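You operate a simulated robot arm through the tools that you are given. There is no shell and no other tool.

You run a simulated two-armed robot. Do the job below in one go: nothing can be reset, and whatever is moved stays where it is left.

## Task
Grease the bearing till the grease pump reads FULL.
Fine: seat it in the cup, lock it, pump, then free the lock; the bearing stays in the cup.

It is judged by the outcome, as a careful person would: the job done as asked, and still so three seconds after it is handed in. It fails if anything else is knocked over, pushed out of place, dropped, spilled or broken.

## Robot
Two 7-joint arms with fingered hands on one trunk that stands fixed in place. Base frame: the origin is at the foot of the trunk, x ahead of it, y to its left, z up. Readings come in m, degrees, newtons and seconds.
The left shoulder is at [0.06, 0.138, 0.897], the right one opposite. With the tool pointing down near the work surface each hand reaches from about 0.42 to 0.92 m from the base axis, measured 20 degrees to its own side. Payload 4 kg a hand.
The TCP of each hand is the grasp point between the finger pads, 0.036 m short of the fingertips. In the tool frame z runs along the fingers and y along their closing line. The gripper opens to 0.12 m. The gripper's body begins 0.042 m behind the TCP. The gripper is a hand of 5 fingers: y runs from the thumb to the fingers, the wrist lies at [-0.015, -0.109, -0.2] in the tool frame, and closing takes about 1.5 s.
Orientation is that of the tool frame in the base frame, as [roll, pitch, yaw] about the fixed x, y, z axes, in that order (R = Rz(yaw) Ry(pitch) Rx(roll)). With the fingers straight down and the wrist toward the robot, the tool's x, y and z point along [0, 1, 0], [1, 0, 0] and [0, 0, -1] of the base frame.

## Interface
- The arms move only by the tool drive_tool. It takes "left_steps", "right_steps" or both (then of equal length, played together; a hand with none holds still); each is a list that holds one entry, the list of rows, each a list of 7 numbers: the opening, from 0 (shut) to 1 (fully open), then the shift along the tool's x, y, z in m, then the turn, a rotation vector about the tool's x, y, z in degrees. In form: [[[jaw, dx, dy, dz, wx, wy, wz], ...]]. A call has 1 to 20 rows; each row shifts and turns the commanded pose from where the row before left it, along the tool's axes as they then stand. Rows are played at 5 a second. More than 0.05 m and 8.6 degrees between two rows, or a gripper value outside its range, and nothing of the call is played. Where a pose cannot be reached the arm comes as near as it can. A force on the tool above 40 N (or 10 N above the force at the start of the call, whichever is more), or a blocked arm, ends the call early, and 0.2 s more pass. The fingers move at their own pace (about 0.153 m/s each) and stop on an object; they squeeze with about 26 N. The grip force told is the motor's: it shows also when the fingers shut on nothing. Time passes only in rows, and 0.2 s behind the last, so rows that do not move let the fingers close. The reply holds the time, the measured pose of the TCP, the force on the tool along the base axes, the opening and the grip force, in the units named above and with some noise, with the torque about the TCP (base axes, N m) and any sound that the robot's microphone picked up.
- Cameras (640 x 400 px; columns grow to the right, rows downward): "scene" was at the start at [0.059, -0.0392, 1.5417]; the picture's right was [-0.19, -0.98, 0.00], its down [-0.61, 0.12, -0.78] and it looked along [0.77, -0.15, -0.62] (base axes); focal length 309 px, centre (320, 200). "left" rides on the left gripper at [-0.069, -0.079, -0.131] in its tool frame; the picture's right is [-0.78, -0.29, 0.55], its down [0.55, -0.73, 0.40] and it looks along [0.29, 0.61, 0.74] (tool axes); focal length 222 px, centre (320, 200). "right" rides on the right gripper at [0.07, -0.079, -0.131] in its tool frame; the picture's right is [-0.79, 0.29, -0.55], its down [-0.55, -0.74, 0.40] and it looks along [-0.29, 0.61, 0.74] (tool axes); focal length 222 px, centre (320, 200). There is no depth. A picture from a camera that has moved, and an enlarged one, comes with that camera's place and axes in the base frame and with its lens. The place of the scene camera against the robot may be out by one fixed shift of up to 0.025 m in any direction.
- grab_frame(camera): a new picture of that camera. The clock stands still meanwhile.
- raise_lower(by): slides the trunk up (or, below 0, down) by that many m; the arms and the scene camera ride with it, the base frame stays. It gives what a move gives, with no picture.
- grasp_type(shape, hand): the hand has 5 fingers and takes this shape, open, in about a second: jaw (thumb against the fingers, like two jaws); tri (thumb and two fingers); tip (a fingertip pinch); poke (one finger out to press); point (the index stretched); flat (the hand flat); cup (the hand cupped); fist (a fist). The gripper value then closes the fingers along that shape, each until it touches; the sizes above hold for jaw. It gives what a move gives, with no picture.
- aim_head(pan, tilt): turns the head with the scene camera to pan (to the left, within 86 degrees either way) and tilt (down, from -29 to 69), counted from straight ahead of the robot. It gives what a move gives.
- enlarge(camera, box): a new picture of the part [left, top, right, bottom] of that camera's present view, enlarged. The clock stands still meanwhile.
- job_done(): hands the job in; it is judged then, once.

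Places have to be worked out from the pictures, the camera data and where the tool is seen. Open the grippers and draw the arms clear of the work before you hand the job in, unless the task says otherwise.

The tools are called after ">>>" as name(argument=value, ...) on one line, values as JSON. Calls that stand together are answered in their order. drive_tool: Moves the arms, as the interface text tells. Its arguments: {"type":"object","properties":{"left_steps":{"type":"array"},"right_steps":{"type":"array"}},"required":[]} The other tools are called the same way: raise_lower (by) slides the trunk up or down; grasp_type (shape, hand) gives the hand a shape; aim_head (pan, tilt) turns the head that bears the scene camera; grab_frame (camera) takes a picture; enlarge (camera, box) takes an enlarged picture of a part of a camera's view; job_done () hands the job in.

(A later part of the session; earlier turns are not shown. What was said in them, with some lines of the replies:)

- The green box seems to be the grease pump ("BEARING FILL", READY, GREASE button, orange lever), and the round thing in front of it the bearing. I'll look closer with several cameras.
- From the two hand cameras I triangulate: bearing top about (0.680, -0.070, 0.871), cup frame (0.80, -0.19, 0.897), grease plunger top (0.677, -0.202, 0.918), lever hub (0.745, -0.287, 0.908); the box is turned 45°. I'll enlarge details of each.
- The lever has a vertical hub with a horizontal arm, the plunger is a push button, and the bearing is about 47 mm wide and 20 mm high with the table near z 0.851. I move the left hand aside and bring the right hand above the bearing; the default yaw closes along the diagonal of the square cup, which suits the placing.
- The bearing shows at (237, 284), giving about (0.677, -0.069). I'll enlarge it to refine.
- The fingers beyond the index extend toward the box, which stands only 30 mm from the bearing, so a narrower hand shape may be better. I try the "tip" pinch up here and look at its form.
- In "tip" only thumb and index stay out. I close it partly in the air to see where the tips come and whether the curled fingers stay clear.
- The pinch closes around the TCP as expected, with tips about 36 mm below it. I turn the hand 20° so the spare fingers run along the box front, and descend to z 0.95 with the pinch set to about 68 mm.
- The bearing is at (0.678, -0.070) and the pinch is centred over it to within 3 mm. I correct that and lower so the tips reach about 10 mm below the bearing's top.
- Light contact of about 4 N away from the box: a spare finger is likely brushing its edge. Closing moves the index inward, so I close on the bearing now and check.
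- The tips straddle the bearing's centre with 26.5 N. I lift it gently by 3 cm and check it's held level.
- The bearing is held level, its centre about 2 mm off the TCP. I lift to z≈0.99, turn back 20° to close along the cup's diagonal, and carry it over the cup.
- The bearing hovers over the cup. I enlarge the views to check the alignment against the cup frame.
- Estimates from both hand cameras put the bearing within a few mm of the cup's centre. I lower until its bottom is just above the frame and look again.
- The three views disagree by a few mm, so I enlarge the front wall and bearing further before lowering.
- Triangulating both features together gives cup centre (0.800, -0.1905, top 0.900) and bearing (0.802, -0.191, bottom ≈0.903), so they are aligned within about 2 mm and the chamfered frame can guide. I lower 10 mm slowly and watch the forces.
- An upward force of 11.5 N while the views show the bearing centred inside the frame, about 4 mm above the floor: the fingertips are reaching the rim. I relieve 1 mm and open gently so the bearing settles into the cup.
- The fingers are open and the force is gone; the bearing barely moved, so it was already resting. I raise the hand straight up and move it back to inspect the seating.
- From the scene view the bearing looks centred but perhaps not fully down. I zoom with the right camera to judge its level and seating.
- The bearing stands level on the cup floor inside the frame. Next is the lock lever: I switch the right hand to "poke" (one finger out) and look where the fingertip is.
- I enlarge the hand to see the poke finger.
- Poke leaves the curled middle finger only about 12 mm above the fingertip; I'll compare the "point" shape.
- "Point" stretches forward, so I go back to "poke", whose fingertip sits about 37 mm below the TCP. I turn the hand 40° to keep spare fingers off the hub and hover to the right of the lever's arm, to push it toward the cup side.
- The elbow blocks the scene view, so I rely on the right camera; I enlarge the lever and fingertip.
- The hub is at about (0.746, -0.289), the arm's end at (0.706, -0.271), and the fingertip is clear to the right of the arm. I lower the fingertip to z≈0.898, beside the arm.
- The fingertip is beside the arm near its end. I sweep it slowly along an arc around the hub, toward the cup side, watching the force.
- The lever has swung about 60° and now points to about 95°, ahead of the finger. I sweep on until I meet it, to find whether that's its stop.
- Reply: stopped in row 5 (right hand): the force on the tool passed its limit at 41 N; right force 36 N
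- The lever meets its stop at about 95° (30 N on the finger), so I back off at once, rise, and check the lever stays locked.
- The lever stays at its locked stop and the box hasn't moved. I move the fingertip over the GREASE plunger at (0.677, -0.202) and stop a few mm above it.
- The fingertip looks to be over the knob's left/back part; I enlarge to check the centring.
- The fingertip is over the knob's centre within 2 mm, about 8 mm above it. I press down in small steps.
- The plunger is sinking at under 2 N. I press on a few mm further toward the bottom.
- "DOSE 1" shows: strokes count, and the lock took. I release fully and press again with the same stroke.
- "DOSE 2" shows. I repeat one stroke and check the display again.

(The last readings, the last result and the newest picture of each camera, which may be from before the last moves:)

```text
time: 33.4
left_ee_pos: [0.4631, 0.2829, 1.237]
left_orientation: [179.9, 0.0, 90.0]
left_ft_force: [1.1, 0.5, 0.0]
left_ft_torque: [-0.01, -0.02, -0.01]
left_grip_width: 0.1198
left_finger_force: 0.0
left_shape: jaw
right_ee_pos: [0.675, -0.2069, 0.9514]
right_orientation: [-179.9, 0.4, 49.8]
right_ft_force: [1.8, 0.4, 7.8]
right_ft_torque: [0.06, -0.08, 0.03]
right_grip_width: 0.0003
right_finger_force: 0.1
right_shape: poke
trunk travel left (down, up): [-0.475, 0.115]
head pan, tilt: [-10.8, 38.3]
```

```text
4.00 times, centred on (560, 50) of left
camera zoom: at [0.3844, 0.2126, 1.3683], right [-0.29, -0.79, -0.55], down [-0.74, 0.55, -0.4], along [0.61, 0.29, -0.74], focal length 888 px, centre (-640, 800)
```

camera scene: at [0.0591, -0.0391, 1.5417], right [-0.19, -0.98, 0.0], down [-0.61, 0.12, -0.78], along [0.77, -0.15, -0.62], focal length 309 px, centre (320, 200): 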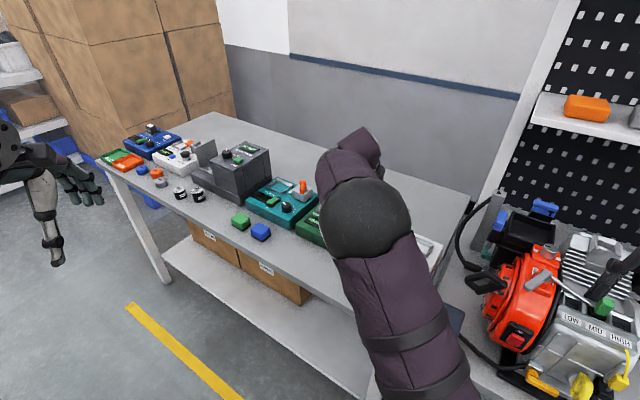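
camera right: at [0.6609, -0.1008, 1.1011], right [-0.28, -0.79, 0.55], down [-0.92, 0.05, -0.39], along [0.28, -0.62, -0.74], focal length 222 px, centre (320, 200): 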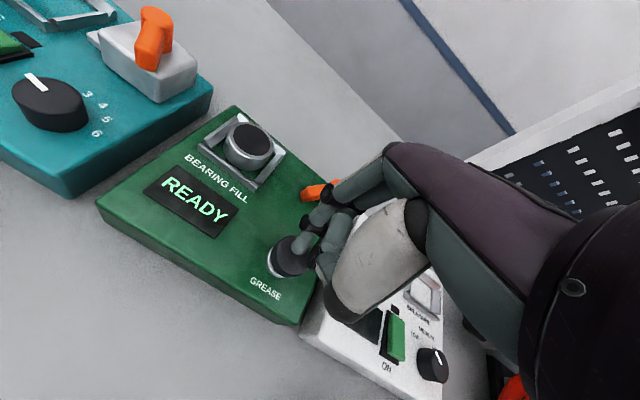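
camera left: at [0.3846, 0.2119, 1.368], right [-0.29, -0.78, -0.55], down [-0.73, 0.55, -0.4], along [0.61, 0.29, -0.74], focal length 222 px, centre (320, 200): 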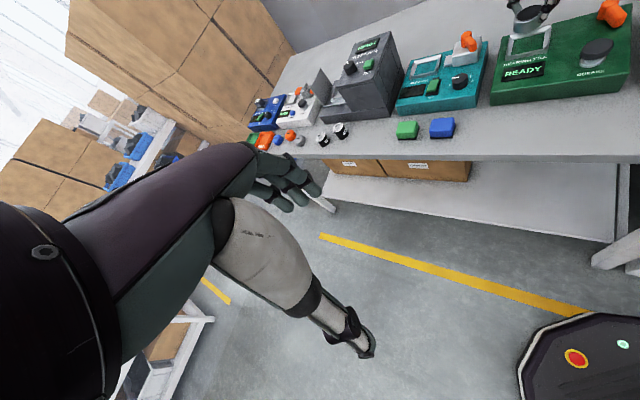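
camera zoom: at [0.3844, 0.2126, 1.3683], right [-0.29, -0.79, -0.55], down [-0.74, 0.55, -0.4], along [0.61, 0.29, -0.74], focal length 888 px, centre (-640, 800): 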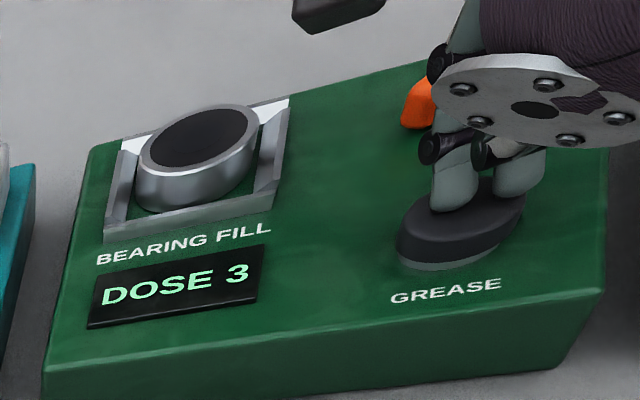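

"DOSE 3" now. One more stroke, then I read the display.

>>> drive_tool(right_steps=[[[1, 0, 0, -0.006, 0, 0, 0], [1, 0, 0, -0.008, 0, 0, 0], [1, 0, 0, 0, 0, 0, 0], [1, 0, 0, 0.006, 0, 0, 0], [1, 0, 0, 0.004, 0, 0, 0], [1, 0, 0, 0.002, 0, 0, 0], [1, 0, 0, 0.002, 0, 0, 0]]])

>>> enlarge(camera="left", box=[480, 0, 640, 100])

```text
time: 35.0
left_ee_pos: [0.4612, 0.2823, 1.2371]
left_orientation: [180.0, 0.0, 89.9]
left_ft_force: [0.0, 0.9, 0.5]
left_ft_torque: [0.01, -0.05, 0.03]
left_grip_width: 0.1198
left_finger_force: 0.0
left_shape: jaw
right_ee_pos: [0.6729, -0.2049, 0.9525]
right_orientation: [-180.0, 0.3, 49.6]
right_ft_force: [1.1, -2.1, 7.3]
right_ft_torque: [0.0, -0.07, 0.0]
right_grip_width: 0.0001
right_finger_force: 0.2
right_shape: poke
trunk travel left (down, up): [-0.475, 0.115]
head pan, tilt: [-10.8, 38.3]
```

```text
4.00 times, centred on (560, 50) of left
camera zoom: at [0.3843, 0.2123, 1.3683], right [-0.29, -0.79, -0.55], down [-0.74, 0.55, -0.4], along [0.61, 0.29, -0.74], focal length 888 px, centre (-640, 800)
```

zoom: 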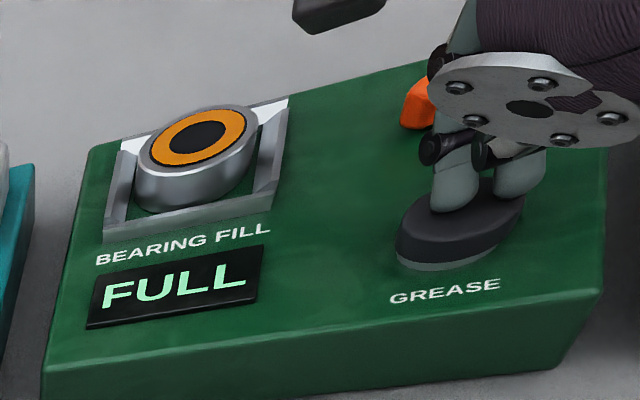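

FULL is shown and the bearing has its orange grease ring. I raise the hand off the plunger; for the return push I'll use a closed "tip" pinch with the hand turned so the spare fingers trail away from the hub.

>>> drive_tool(right_steps=[[[1, 0, 0, -0.006, 0, 0, 0], [1, 0, 0, -0.02, 0, 0, 0], [1, 0, 0, -0.03, 0, 0, 0], [1, 0, 0, -0.03, 0, 0, 0], [1, 0, 0, 0, 0, 0, -8.5], [1, 0, 0, 0, 0, 0, -8.5], [1, 0, 0, 0, 0, 0, -8.5], [1, 0, 0, 0, 0, 0, -8.5], [1, 0, 0, 0, 0, 0, -8.5], [1, 0, 0, 0, 0, 0, -8.5], [1, 0, 0, 0, 0, 0, -8.5], [1, 0, 0, 0, 0, 0, -8.5], [1, 0, 0, 0, 0, 0, -8.5], [1, 0, 0, 0, 0, 0, -8.5], [1, 0, 0, 0, 0, 0, 0]]])

>>> grasp_type(shape="tip", hand="right")

>>> drive_tool(right_steps=[[[0, 0, 0, 0, 0, 0, 0], [0, 0, 0, 0, 0, 0, 0], [0, 0, 0, 0, 0, 0, 0], [0, 0, 0, 0, 0, 0, 0], [0, 0, 0, 0, 0, 0, 0], [0, 0, 0, 0, 0, 0, 0], [0, 0, 0, 0, 0, 0, 0], [0, 0, 0, 0, 0, 0, 0]]])

>>> grab_frame(camera="right")

>>> grab_frame(camera="scene")

>>> enlarge(camera="left", box=[480, 0, 640, 100])

```text
time: 38.2
left_ee_pos: [0.4638, 0.2812, 1.2366]
left_orientation: [-179.9, 0.0, 90.0]
left_ft_force: [-0.3, -0.1, -0.2]
left_ft_torque: [0.03, 0.02, -0.02]
left_grip_width: 0.1198
left_finger_force: 0.1
left_shape: jaw
right_ee_pos: [0.6741, -0.2052, 1.036]
right_orientation: [-179.5, -0.2, 134.8]
right_ft_force: [0.0, -0.8, 0.3]
right_ft_torque: [0.02, 0.01, -0.02]
right_grip_width: 0.0
right_finger_force: 0.1
right_shape: poke
trunk travel left (down, up): [-0.475, 0.115]
head pan, tilt: [-10.8, 38.3]
```

```text
time: 39.1
left_ee_pos: [0.4624, 0.2828, 1.2357]
left_orientation: [180.0, 0.0, 89.9]
left_ft_force: [0.2, 0.4, -0.1]
left_ft_torque: [0.03, 0.0, -0.02]
left_grip_width: 0.1196
left_finger_force: 0.1
left_shape: jaw
right_ee_pos: [0.6747, -0.2054, 1.0356]
right_orientation: [-179.7, -0.1, 134.7]
right_ft_force: [-0.2, -0.8, -0.1]
right_ft_torque: [-0.02, -0.02, 0.01]
right_grip_width: 0.1202
right_finger_force: 0.1
right_shape: tip
trunk travel left (down, up): [-0.475, 0.115]
head pan, tilt: [-10.8, 38.3]
```

```text
time: 40.9
left_ee_pos: [0.4641, 0.2825, 1.2366]
left_orientation: [180.0, 0.1, 90.0]
left_ft_force: [0.9, -0.5, -0.4]
left_ft_torque: [0.03, -0.02, -0.01]
left_grip_width: 0.1198
left_finger_force: 0.0
left_shape: jaw
right_ee_pos: [0.6753, -0.2055, 1.0355]
right_orientation: [-179.6, -0.2, 134.6]
right_ft_force: [0.1, 0.3, 0.5]
right_ft_torque: [-0.03, -0.02, 0.0]
right_grip_width: 0.0
right_finger_force: 26.1
right_shape: tip
trunk travel left (down, up): [-0.475, 0.115]
head pan, tilt: [-10.8, 38.3]
```

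```text
taken
camera right: at [0.571, -0.2107, 1.1681], right [0.76, -0.35, 0.54], down [-0.14, -0.91, -0.39], along [0.63, 0.23, -0.74], focal length 222 px, centre (320, 200)
```

right: 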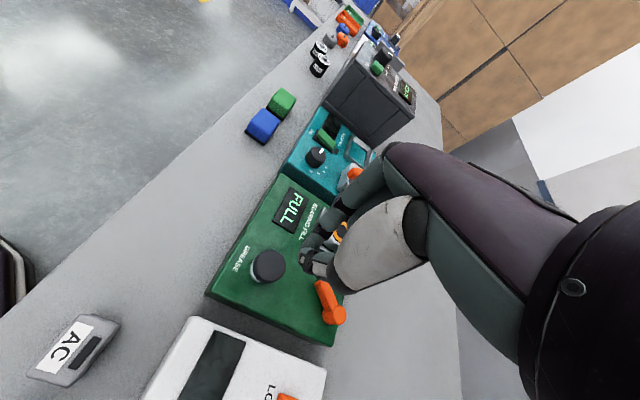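

```text
taken
camera scene: at [0.059, -0.0391, 1.5417], right [-0.19, -0.98, 0.0], down [-0.61, 0.12, -0.78], along [0.77, -0.15, -0.62], focal length 309 px, centre (320, 200)
```

scene: 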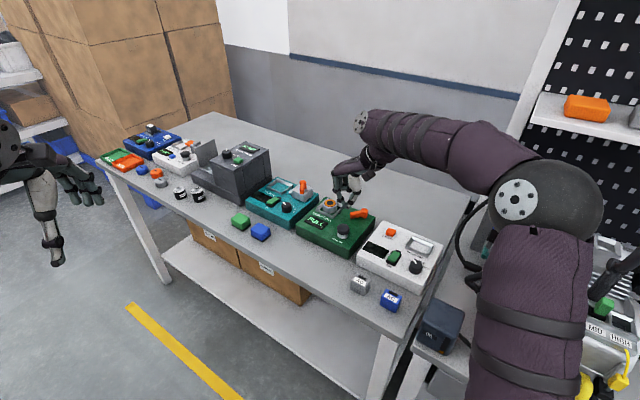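

```text
4.00 times, centred on (560, 50) of left
camera zoom: at [0.3849, 0.2122, 1.368], right [-0.29, -0.79, -0.55], down [-0.74, 0.55, -0.4], along [0.61, 0.29, -0.74], focal length 888 px, centre (-640, 800)
```

zoom: 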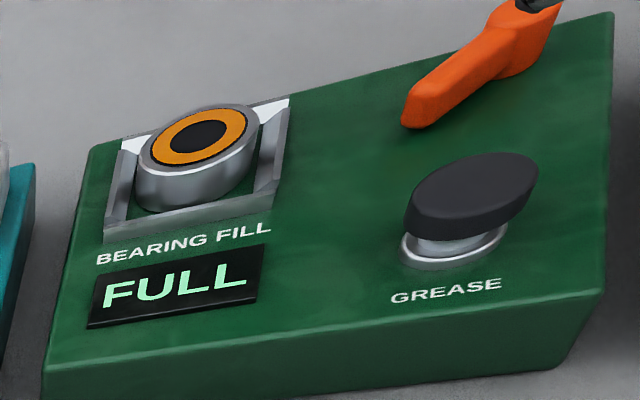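

FULL stays and the arm pose leaves the scene view free. I enlarge the pinched hand to see its tips.

>>> enlarge(camera="right", box=[260, 190, 400, 330])

>>> enlarge(camera="scene", box=[310, 150, 400, 250])

```text
2.86 times, centred on (330, 260) of right
camera zoom: at [0.571, -0.2107, 1.1681], right [0.76, -0.35, 0.54], down [-0.14, -0.91, -0.39], along [0.63, 0.23, -0.74], focal length 635 px, centre (291, 29)
```

zoom: 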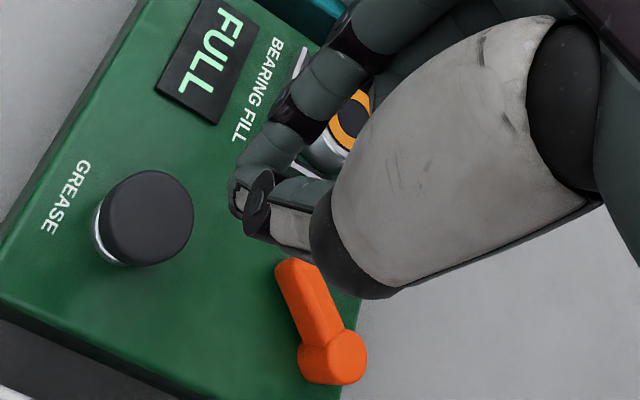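

```text
4.00 times, centred on (355, 200) of scene
camera zoom: at [0.059, -0.0391, 1.5417], right [-0.19, -0.98, 0.0], down [-0.61, 0.12, -0.78], along [0.77, -0.15, -0.62], focal length 1235 px, centre (180, 200)
```

zoom: 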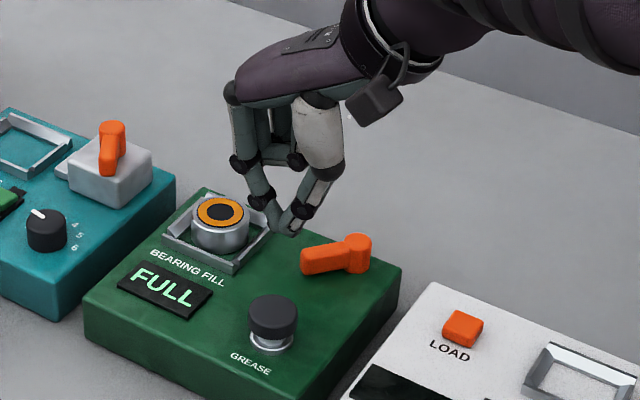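

The pinch points straight down with the spare fingers well above. I move it to hover on the cup side of the lever's arm at about (0.769, -0.254).

>>> drive_tool(right_steps=[[[0, -0.0335, 0.0126, 0, 0, 0, 0], [0, -0.0335, 0.0126, 0, 0, 0, 0], [0, -0.0336, 0.0126, 0, 0, 0, 0], [0, 0, 0, 0.025, 0, 0, 0], [0, 0, 0, 0.025, 0, 0, 0], [0, 0, 0, 0.02, 0, 0, 0], [0, 0, 0, 0, 0, 0, 0]]])

>>> enlarge(camera="right", box=[240, 180, 400, 340])

>>> enlarge(camera="scene", box=[310, 170, 400, 240])

>>> enlarge(camera="left", box=[480, 0, 640, 100])

```text
time: 42.5
left_ee_pos: [0.4632, 0.2828, 1.2356]
left_orientation: [-180.0, -0.1, 90.0]
left_ft_force: [0.3, 0.2, 0.4]
left_ft_torque: [0.02, 0.0, 0.01]
left_grip_width: 0.1196
left_finger_force: 0.1
left_shape: jaw
right_ee_pos: [0.7726, -0.2512, 0.9646]
right_orientation: [-179.6, -0.1, 134.8]
right_ft_force: [-0.5, 0.1, -0.3]
right_ft_torque: [-0.04, 0.0, 0.0]
right_grip_width: 0.0
right_finger_force: 25.9
right_shape: tip
trunk travel left (down, up): [-0.475, 0.115]
head pan, tilt: [-10.8, 38.3]
```

```text
2.50 times, centred on (320, 260) of right
camera zoom: at [0.6687, -0.2565, 1.0973], right [0.76, -0.35, 0.54], down [-0.14, -0.91, -0.39], along [0.63, 0.23, -0.74], focal length 555 px, centre (320, 50)
```

zoom: 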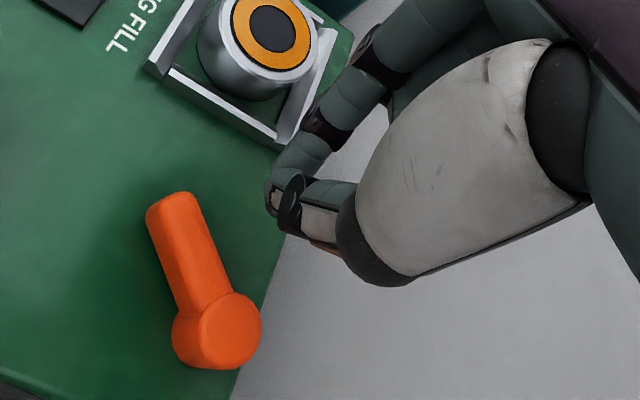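

```text
5.71 times, centred on (355, 205) of scene
camera zoom: at [0.059, -0.0391, 1.5417], right [-0.19, -0.98, 0.0], down [-0.61, 0.12, -0.78], along [0.77, -0.15, -0.62], focal length 1764 px, centre (120, 171)
```

zoom: 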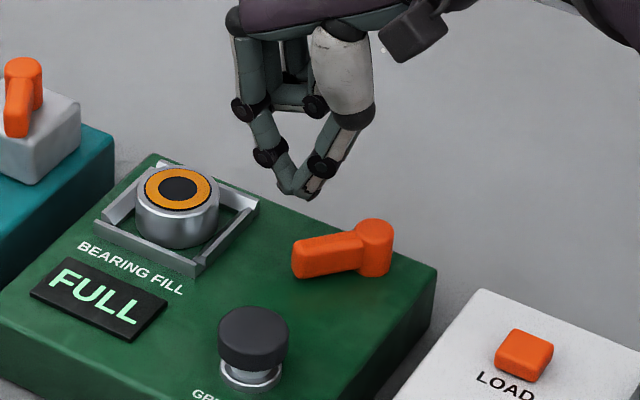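

```text
4.00 times, centred on (560, 50) of left
camera zoom: at [0.3849, 0.2123, 1.368], right [-0.29, -0.79, -0.55], down [-0.74, 0.55, -0.4], along [0.61, 0.29, -0.74], focal length 888 px, centre (-640, 800)
```

zoom: 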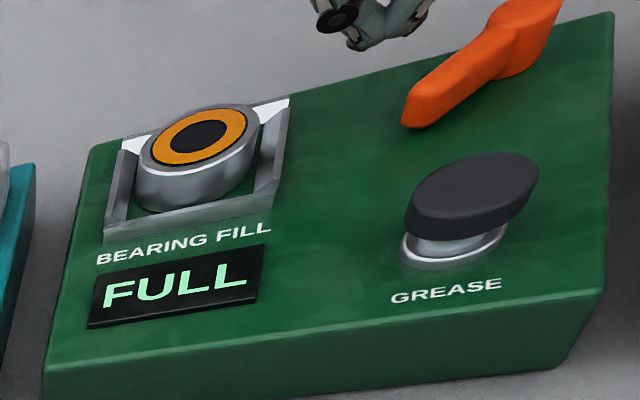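

The hub is at (0.746, -0.288), the arm end at (0.747, -0.243), and the tip is about 7 mm clear on the cup side. I lower the tip beside the arm.

>>> drive_tool(right_steps=[[[0, 0, 0, 0.01, 0, 0, 0], [0, 0, 0, 0.01, 0, 0, 0], [0, 0, 0, 0.009, 0, 0, 0], [0, 0, 0, 0, 0, 0, 0]]])

>>> enlarge(camera="right", box=[240, 180, 400, 340])

>>> enlarge(camera="scene", box=[320, 180, 390, 235])

```text
time: 43.5
left_ee_pos: [0.4628, 0.2818, 1.2362]
left_orientation: [-179.9, 0.0, 90.0]
left_ft_force: [-0.5, -0.6, 0.3]
left_ft_torque: [0.0, 0.02, 0.0]
left_grip_width: 0.1195
left_finger_force: 0.1
left_shape: jaw
right_ee_pos: [0.7722, -0.2514, 0.9372]
right_orientation: [-179.6, -0.2, 134.7]
right_ft_force: [-0.2, -0.2, -0.3]
right_ft_torque: [0.03, 0.0, 0.0]
right_grip_width: 0.0001
right_finger_force: 26.4
right_shape: tip
trunk travel left (down, up): [-0.475, 0.115]
head pan, tilt: [-10.8, 38.3]
```

```text
2.50 times, centred on (320, 260) of right
camera zoom: at [0.6685, -0.2553, 1.0687], right [0.76, -0.35, 0.54], down [-0.14, -0.91, -0.39], along [0.63, 0.23, -0.74], focal length 555 px, centre (320, 50)
```

zoom: 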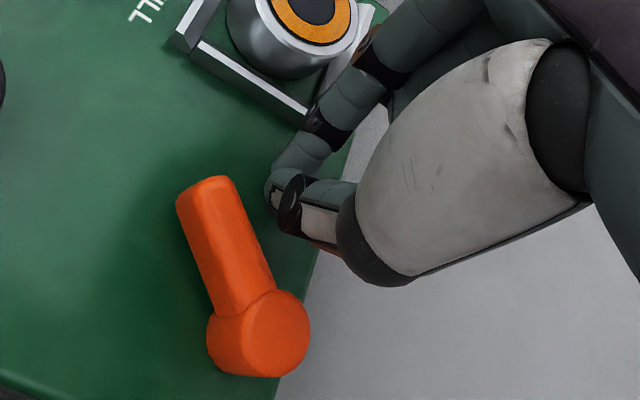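

```text
7.27 times, centred on (355, 208) of scene
camera zoom: at [0.059, -0.0391, 1.5417], right [-0.19, -0.98, 0.0], down [-0.61, 0.12, -0.78], along [0.77, -0.15, -0.62], focal length 2246 px, centre (66, 146)
```

zoom: 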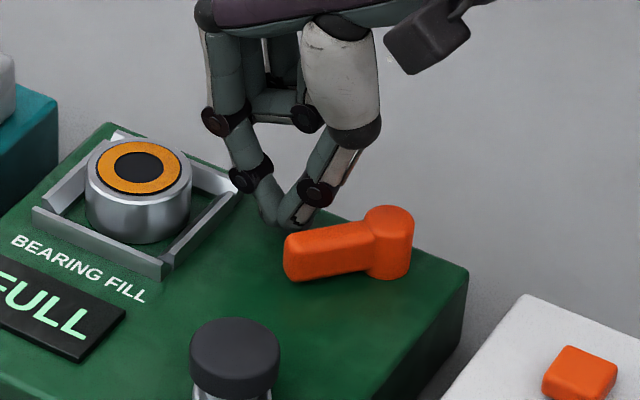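

The pinched tip stands right behind the arm. I lower 3 mm more and sweep it back around the hub in small steps.

>>> drive_tool(right_steps=[[[0, 0, 0, 0.003, 0, 0, 0], [0, 0.0046, -0.0015, 0, 0, 0, 0], [0, 0.0044, -0.0014, 0, 0, 0, 0], [0, 0.0042, -0.002, 0, 0, 0, 0], [0, 0.004, -0.0024, 0, 0, 0, 0], [0, 0.0036, -0.0029, 0, 0, 0, 0]]])

>>> enlarge(camera="right", box=[240, 180, 400, 340])

>>> enlarge(camera="scene", box=[320, 180, 390, 235])

```text
time: 44.9
left_ee_pos: [0.4623, 0.283, 1.2364]
left_orientation: [-179.9, -0.1, 90.0]
left_ft_force: [-0.4, 0.5, -0.1]
left_ft_torque: [0.0, 0.02, -0.02]
left_grip_width: 0.12
left_finger_force: 0.0
left_shape: jaw
right_ee_pos: [0.7498, -0.2428, 0.9358]
right_orientation: [-179.7, -0.2, 134.7]
right_ft_force: [2.2, 0.7, 7.7]
right_ft_torque: [-0.03, -0.08, -0.02]
right_grip_width: 0.0002
right_finger_force: 25.7
right_shape: tip
trunk travel left (down, up): [-0.475, 0.115]
head pan, tilt: [-10.8, 38.3]
```

```text
2.50 times, centred on (320, 260) of right
camera zoom: at [0.6458, -0.2474, 1.066], right [0.76, -0.35, 0.54], down [-0.14, -0.91, -0.39], along [0.63, 0.23, -0.74], focal length 555 px, centre (320, 50)
```

zoom: 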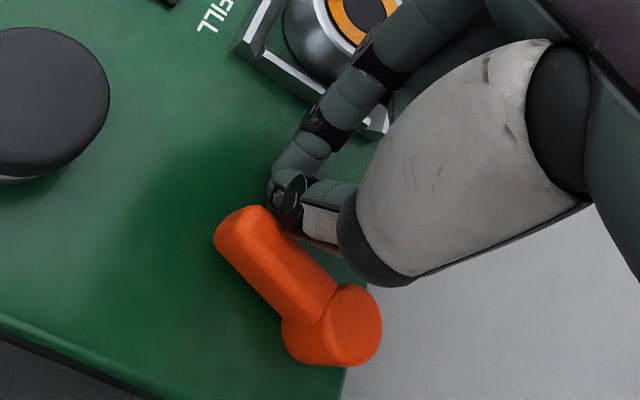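

```text
7.27 times, centred on (355, 208) of scene
camera zoom: at [0.0586, -0.039, 1.5418], right [-0.19, -0.98, 0.0], down [-0.61, 0.12, -0.78], along [0.77, -0.15, -0.62], focal length 2246 px, centre (66, 146)
```

zoom: 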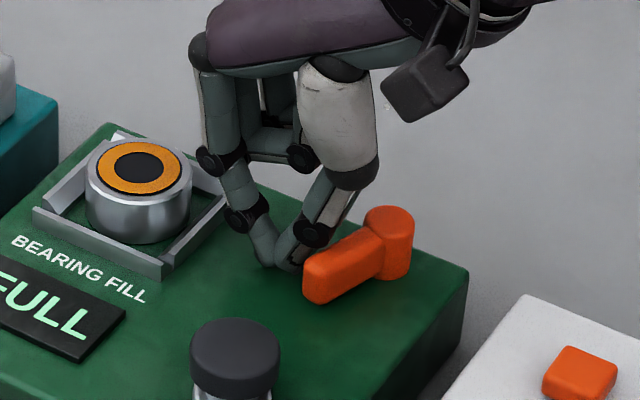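

The lever is turning back (about 125° now), with the tip lightly dragging on the box top. I raise 2 mm, move slightly inward along the arm, and carry on the sweep.

>>> drive_tool(right_steps=[[[0, 0, 0, -0.002, 0, 0, 0], [0, -0.0013, -0.0075, 0, 0, 0, 0], [0, 0.0023, -0.0033, 0, 0, 0, 0], [0, 0.0019, -0.0036, 0, 0, 0, 0], [0, 0.0016, -0.0038, 0, 0, 0, 0]]])

>>> enlarge(camera="right", box=[240, 180, 400, 340])

>>> enlarge(camera="scene", box=[320, 180, 390, 235])

```text
time: 46.1
left_ee_pos: [0.4637, 0.2819, 1.2373]
left_orientation: [180.0, 0.0, 90.0]
left_ft_force: [-0.3, -0.8, 0.8]
left_ft_torque: [-0.01, -0.03, -0.04]
left_grip_width: 0.1199
left_finger_force: 0.1
left_shape: jaw
right_ee_pos: [0.7341, -0.2537, 0.9355]
right_orientation: [-179.6, -0.2, 134.7]
right_ft_force: [-0.4, 0.0, -0.5]
right_ft_torque: [0.01, 0.0, 0.0]
right_grip_width: 0.0
right_finger_force: 26.2
right_shape: tip
trunk travel left (down, up): [-0.475, 0.115]
head pan, tilt: [-10.8, 38.3]
```

```text
2.50 times, centred on (320, 260) of right
camera zoom: at [0.6297, -0.258, 1.0673], right [0.76, -0.35, 0.54], down [-0.14, -0.91, -0.39], along [0.63, 0.23, -0.74], focal length 555 px, centre (320, 50)
```

zoom: 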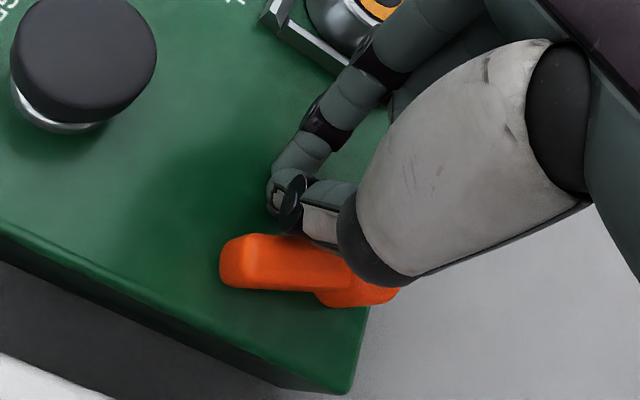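

```text
7.27 times, centred on (355, 208) of scene
camera zoom: at [0.0589, -0.0392, 1.5417], right [-0.19, -0.98, 0.0], down [-0.61, 0.12, -0.78], along [0.77, -0.15, -0.62], focal length 2246 px, centre (66, 146)
```

zoom: 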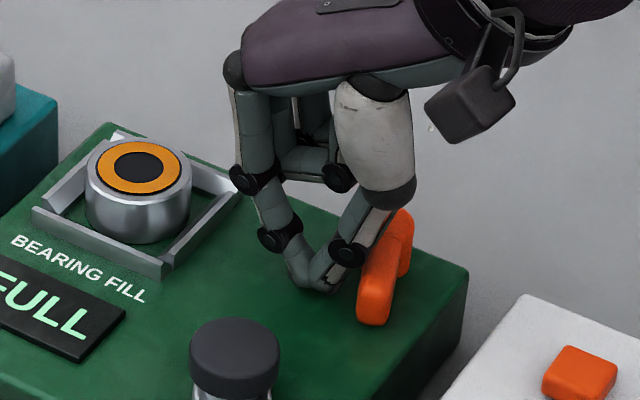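

The lever is nearly back (about 151° against 155° at the start). I push on a few mm to reach its free stop, watching the force.

>>> drive_tool(right_steps=[[[0, 0.001, -0.0041, 0, 0, 0, 0], [0, 0.0005, -0.0025, 0, 0, 0, 0]]])

>>> enlarge(camera="scene", box=[320, 180, 390, 235])

```text
time: 46.7
left_ee_pos: [0.4632, 0.2836, 1.2365]
left_orientation: [180.0, 0.0, 90.0]
left_ft_force: [0.4, 0.7, 0.6]
left_ft_torque: [0.0, 0.01, 0.0]
left_grip_width: 0.1196
left_finger_force: 0.1
left_shape: jaw
right_ee_pos: [0.7288, -0.2544, 0.9372]
right_orientation: [-179.7, -0.1, 134.8]
right_ft_force: [3.4, 4.4, 1.2]
right_ft_torque: [0.06, -0.06, -0.03]
right_grip_width: 0.0
right_finger_force: 25.8
right_shape: tip
trunk travel left (down, up): [-0.475, 0.115]
head pan, tilt: [-10.8, 38.3]
```

```text
7.27 times, centred on (355, 208) of scene
camera zoom: at [0.0593, -0.0386, 1.5417], right [-0.19, -0.98, 0.0], down [-0.61, 0.12, -0.78], along [0.77, -0.15, -0.62], focal length 2246 px, centre (66, 146)
```

zoom: 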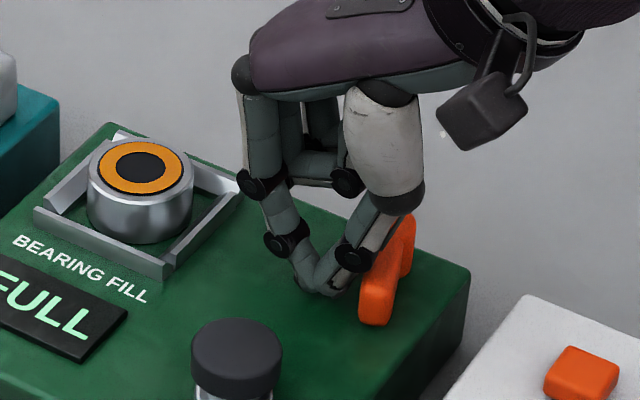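

The lever no longer yields (about 5.5 N), so it's at its free stop. I back off, rise straight up, open the hand and draw the arm away.

>>> drive_tool(right_steps=[[[0, -0.0005, 0.006, 0, 0, 0, 0], [0, 0, 0.003, -0.005, 0, 0, 0], [0, 0, 0, -0.025, 0, 0, 0], [0, 0, 0, -0.035, 0, 0, 0], [0, 0, 0, -0.04, 0, 0, 0], [0.3, 0, 0, -0.04, 0, 0, 0], [0.6, 0, 0, -0.04, 0, 0, 0], [1, 0.0, -0.03, -0.03, 0, 0, 8], [1, 0.0, -0.03, -0.03, 0, 0, 8], [1, 0.0, -0.04, 0, 0, 0, 8], [1, 0.0, -0.04, 0, 0, 0, 8], [1, 0.0, -0.04, 0, 0, 0, 8], [1, 0.0, -0.03, 0, 0, 0, 0], [1, 0, 0, 0, 0, 0, 0]]])

>>> grab_frame(camera="scene")

>>> enlarge(camera="scene", box=[220, 160, 460, 310])

>>> enlarge(camera="left", box=[480, 0, 640, 100])

```text
time: 49.7
left_ee_pos: [0.4643, 0.2821, 1.2357]
left_orientation: [-180.0, 0.1, 90.1]
left_ft_force: [-0.2, 0.0, 0.6]
left_ft_torque: [0.0, -0.01, 0.01]
left_grip_width: 0.1197
left_finger_force: 0.0
left_shape: jaw
right_ee_pos: [0.5482, -0.3326, 1.1817]
right_orientation: [-179.5, 0.2, 94.6]
right_ft_force: [0.1, -0.3, 0.2]
right_ft_torque: [-0.01, 0.0, 0.0]
right_grip_width: 0.1197
right_finger_force: 0.1
right_shape: tip
trunk travel left (down, up): [-0.475, 0.115]
head pan, tilt: [-10.8, 38.3]
```

```text
taken
camera scene: at [0.0593, -0.0391, 1.5417], right [-0.19, -0.98, 0.0], down [-0.61, 0.12, -0.78], along [0.77, -0.15, -0.62], focal length 309 px, centre (320, 200)
```

scene: 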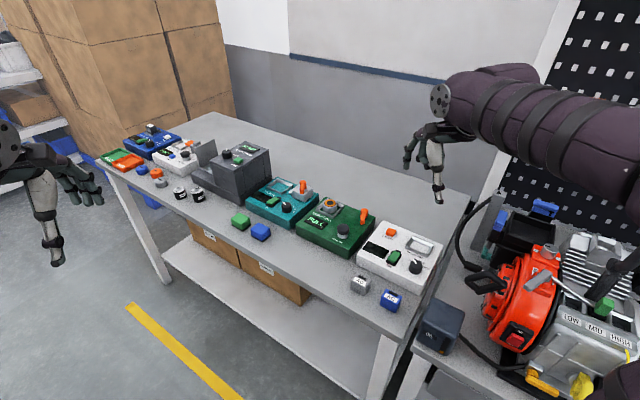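

```text
2.67 times, centred on (340, 235) of scene
camera zoom: at [0.0593, -0.0391, 1.5417], right [-0.19, -0.98, 0.0], down [-0.61, 0.12, -0.78], along [0.77, -0.15, -0.62], focal length 823 px, centre (267, 107)
```

zoom: 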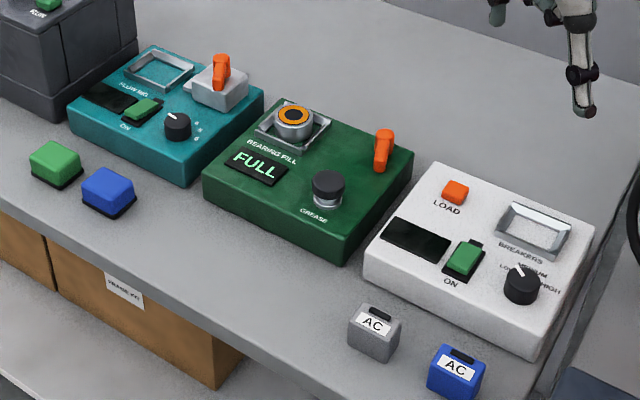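

```text
4.00 times, centred on (560, 50) of left
camera zoom: at [0.3852, 0.2122, 1.3679], right [-0.29, -0.79, -0.55], down [-0.74, 0.55, -0.4], along [0.61, 0.29, -0.74], focal length 888 px, centre (-640, 800)
```

zoom: 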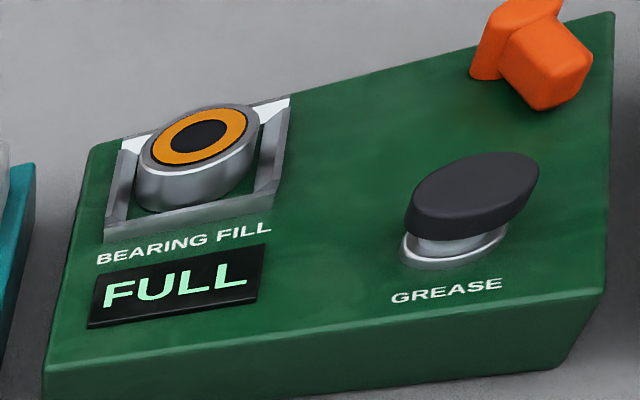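

The display reads FULL, the bearing sits in the cup, and the lever is back where it started. Nothing else has moved, and both hands are open and clear. I hand the job in.

>>> job_done()

```text
The job is handed in.
```

The bearing is greased and the pump reads FULL. It took four strokes of the GREASE plunger after I seated the bearing in the cup and locked the lever.

- **Bearing:** it stays in the cup, with the orange grease ring showing on top.
- **Lock:** the lever is back at its free position, matching where it started.
- **Surroundings:** the last pictures show nothing else moved or knocked over. Both hands are open and clear of the bench.

There were three light contacts with the pump:

- A finger brushed the box at about 4 N while I was gripping the bearing.
- The lever met its lock stop at about 41 N, so I backed off at once.
- The fingertips dragged on the box top at about 8 N on the way back.

The box did not shift in any of them.
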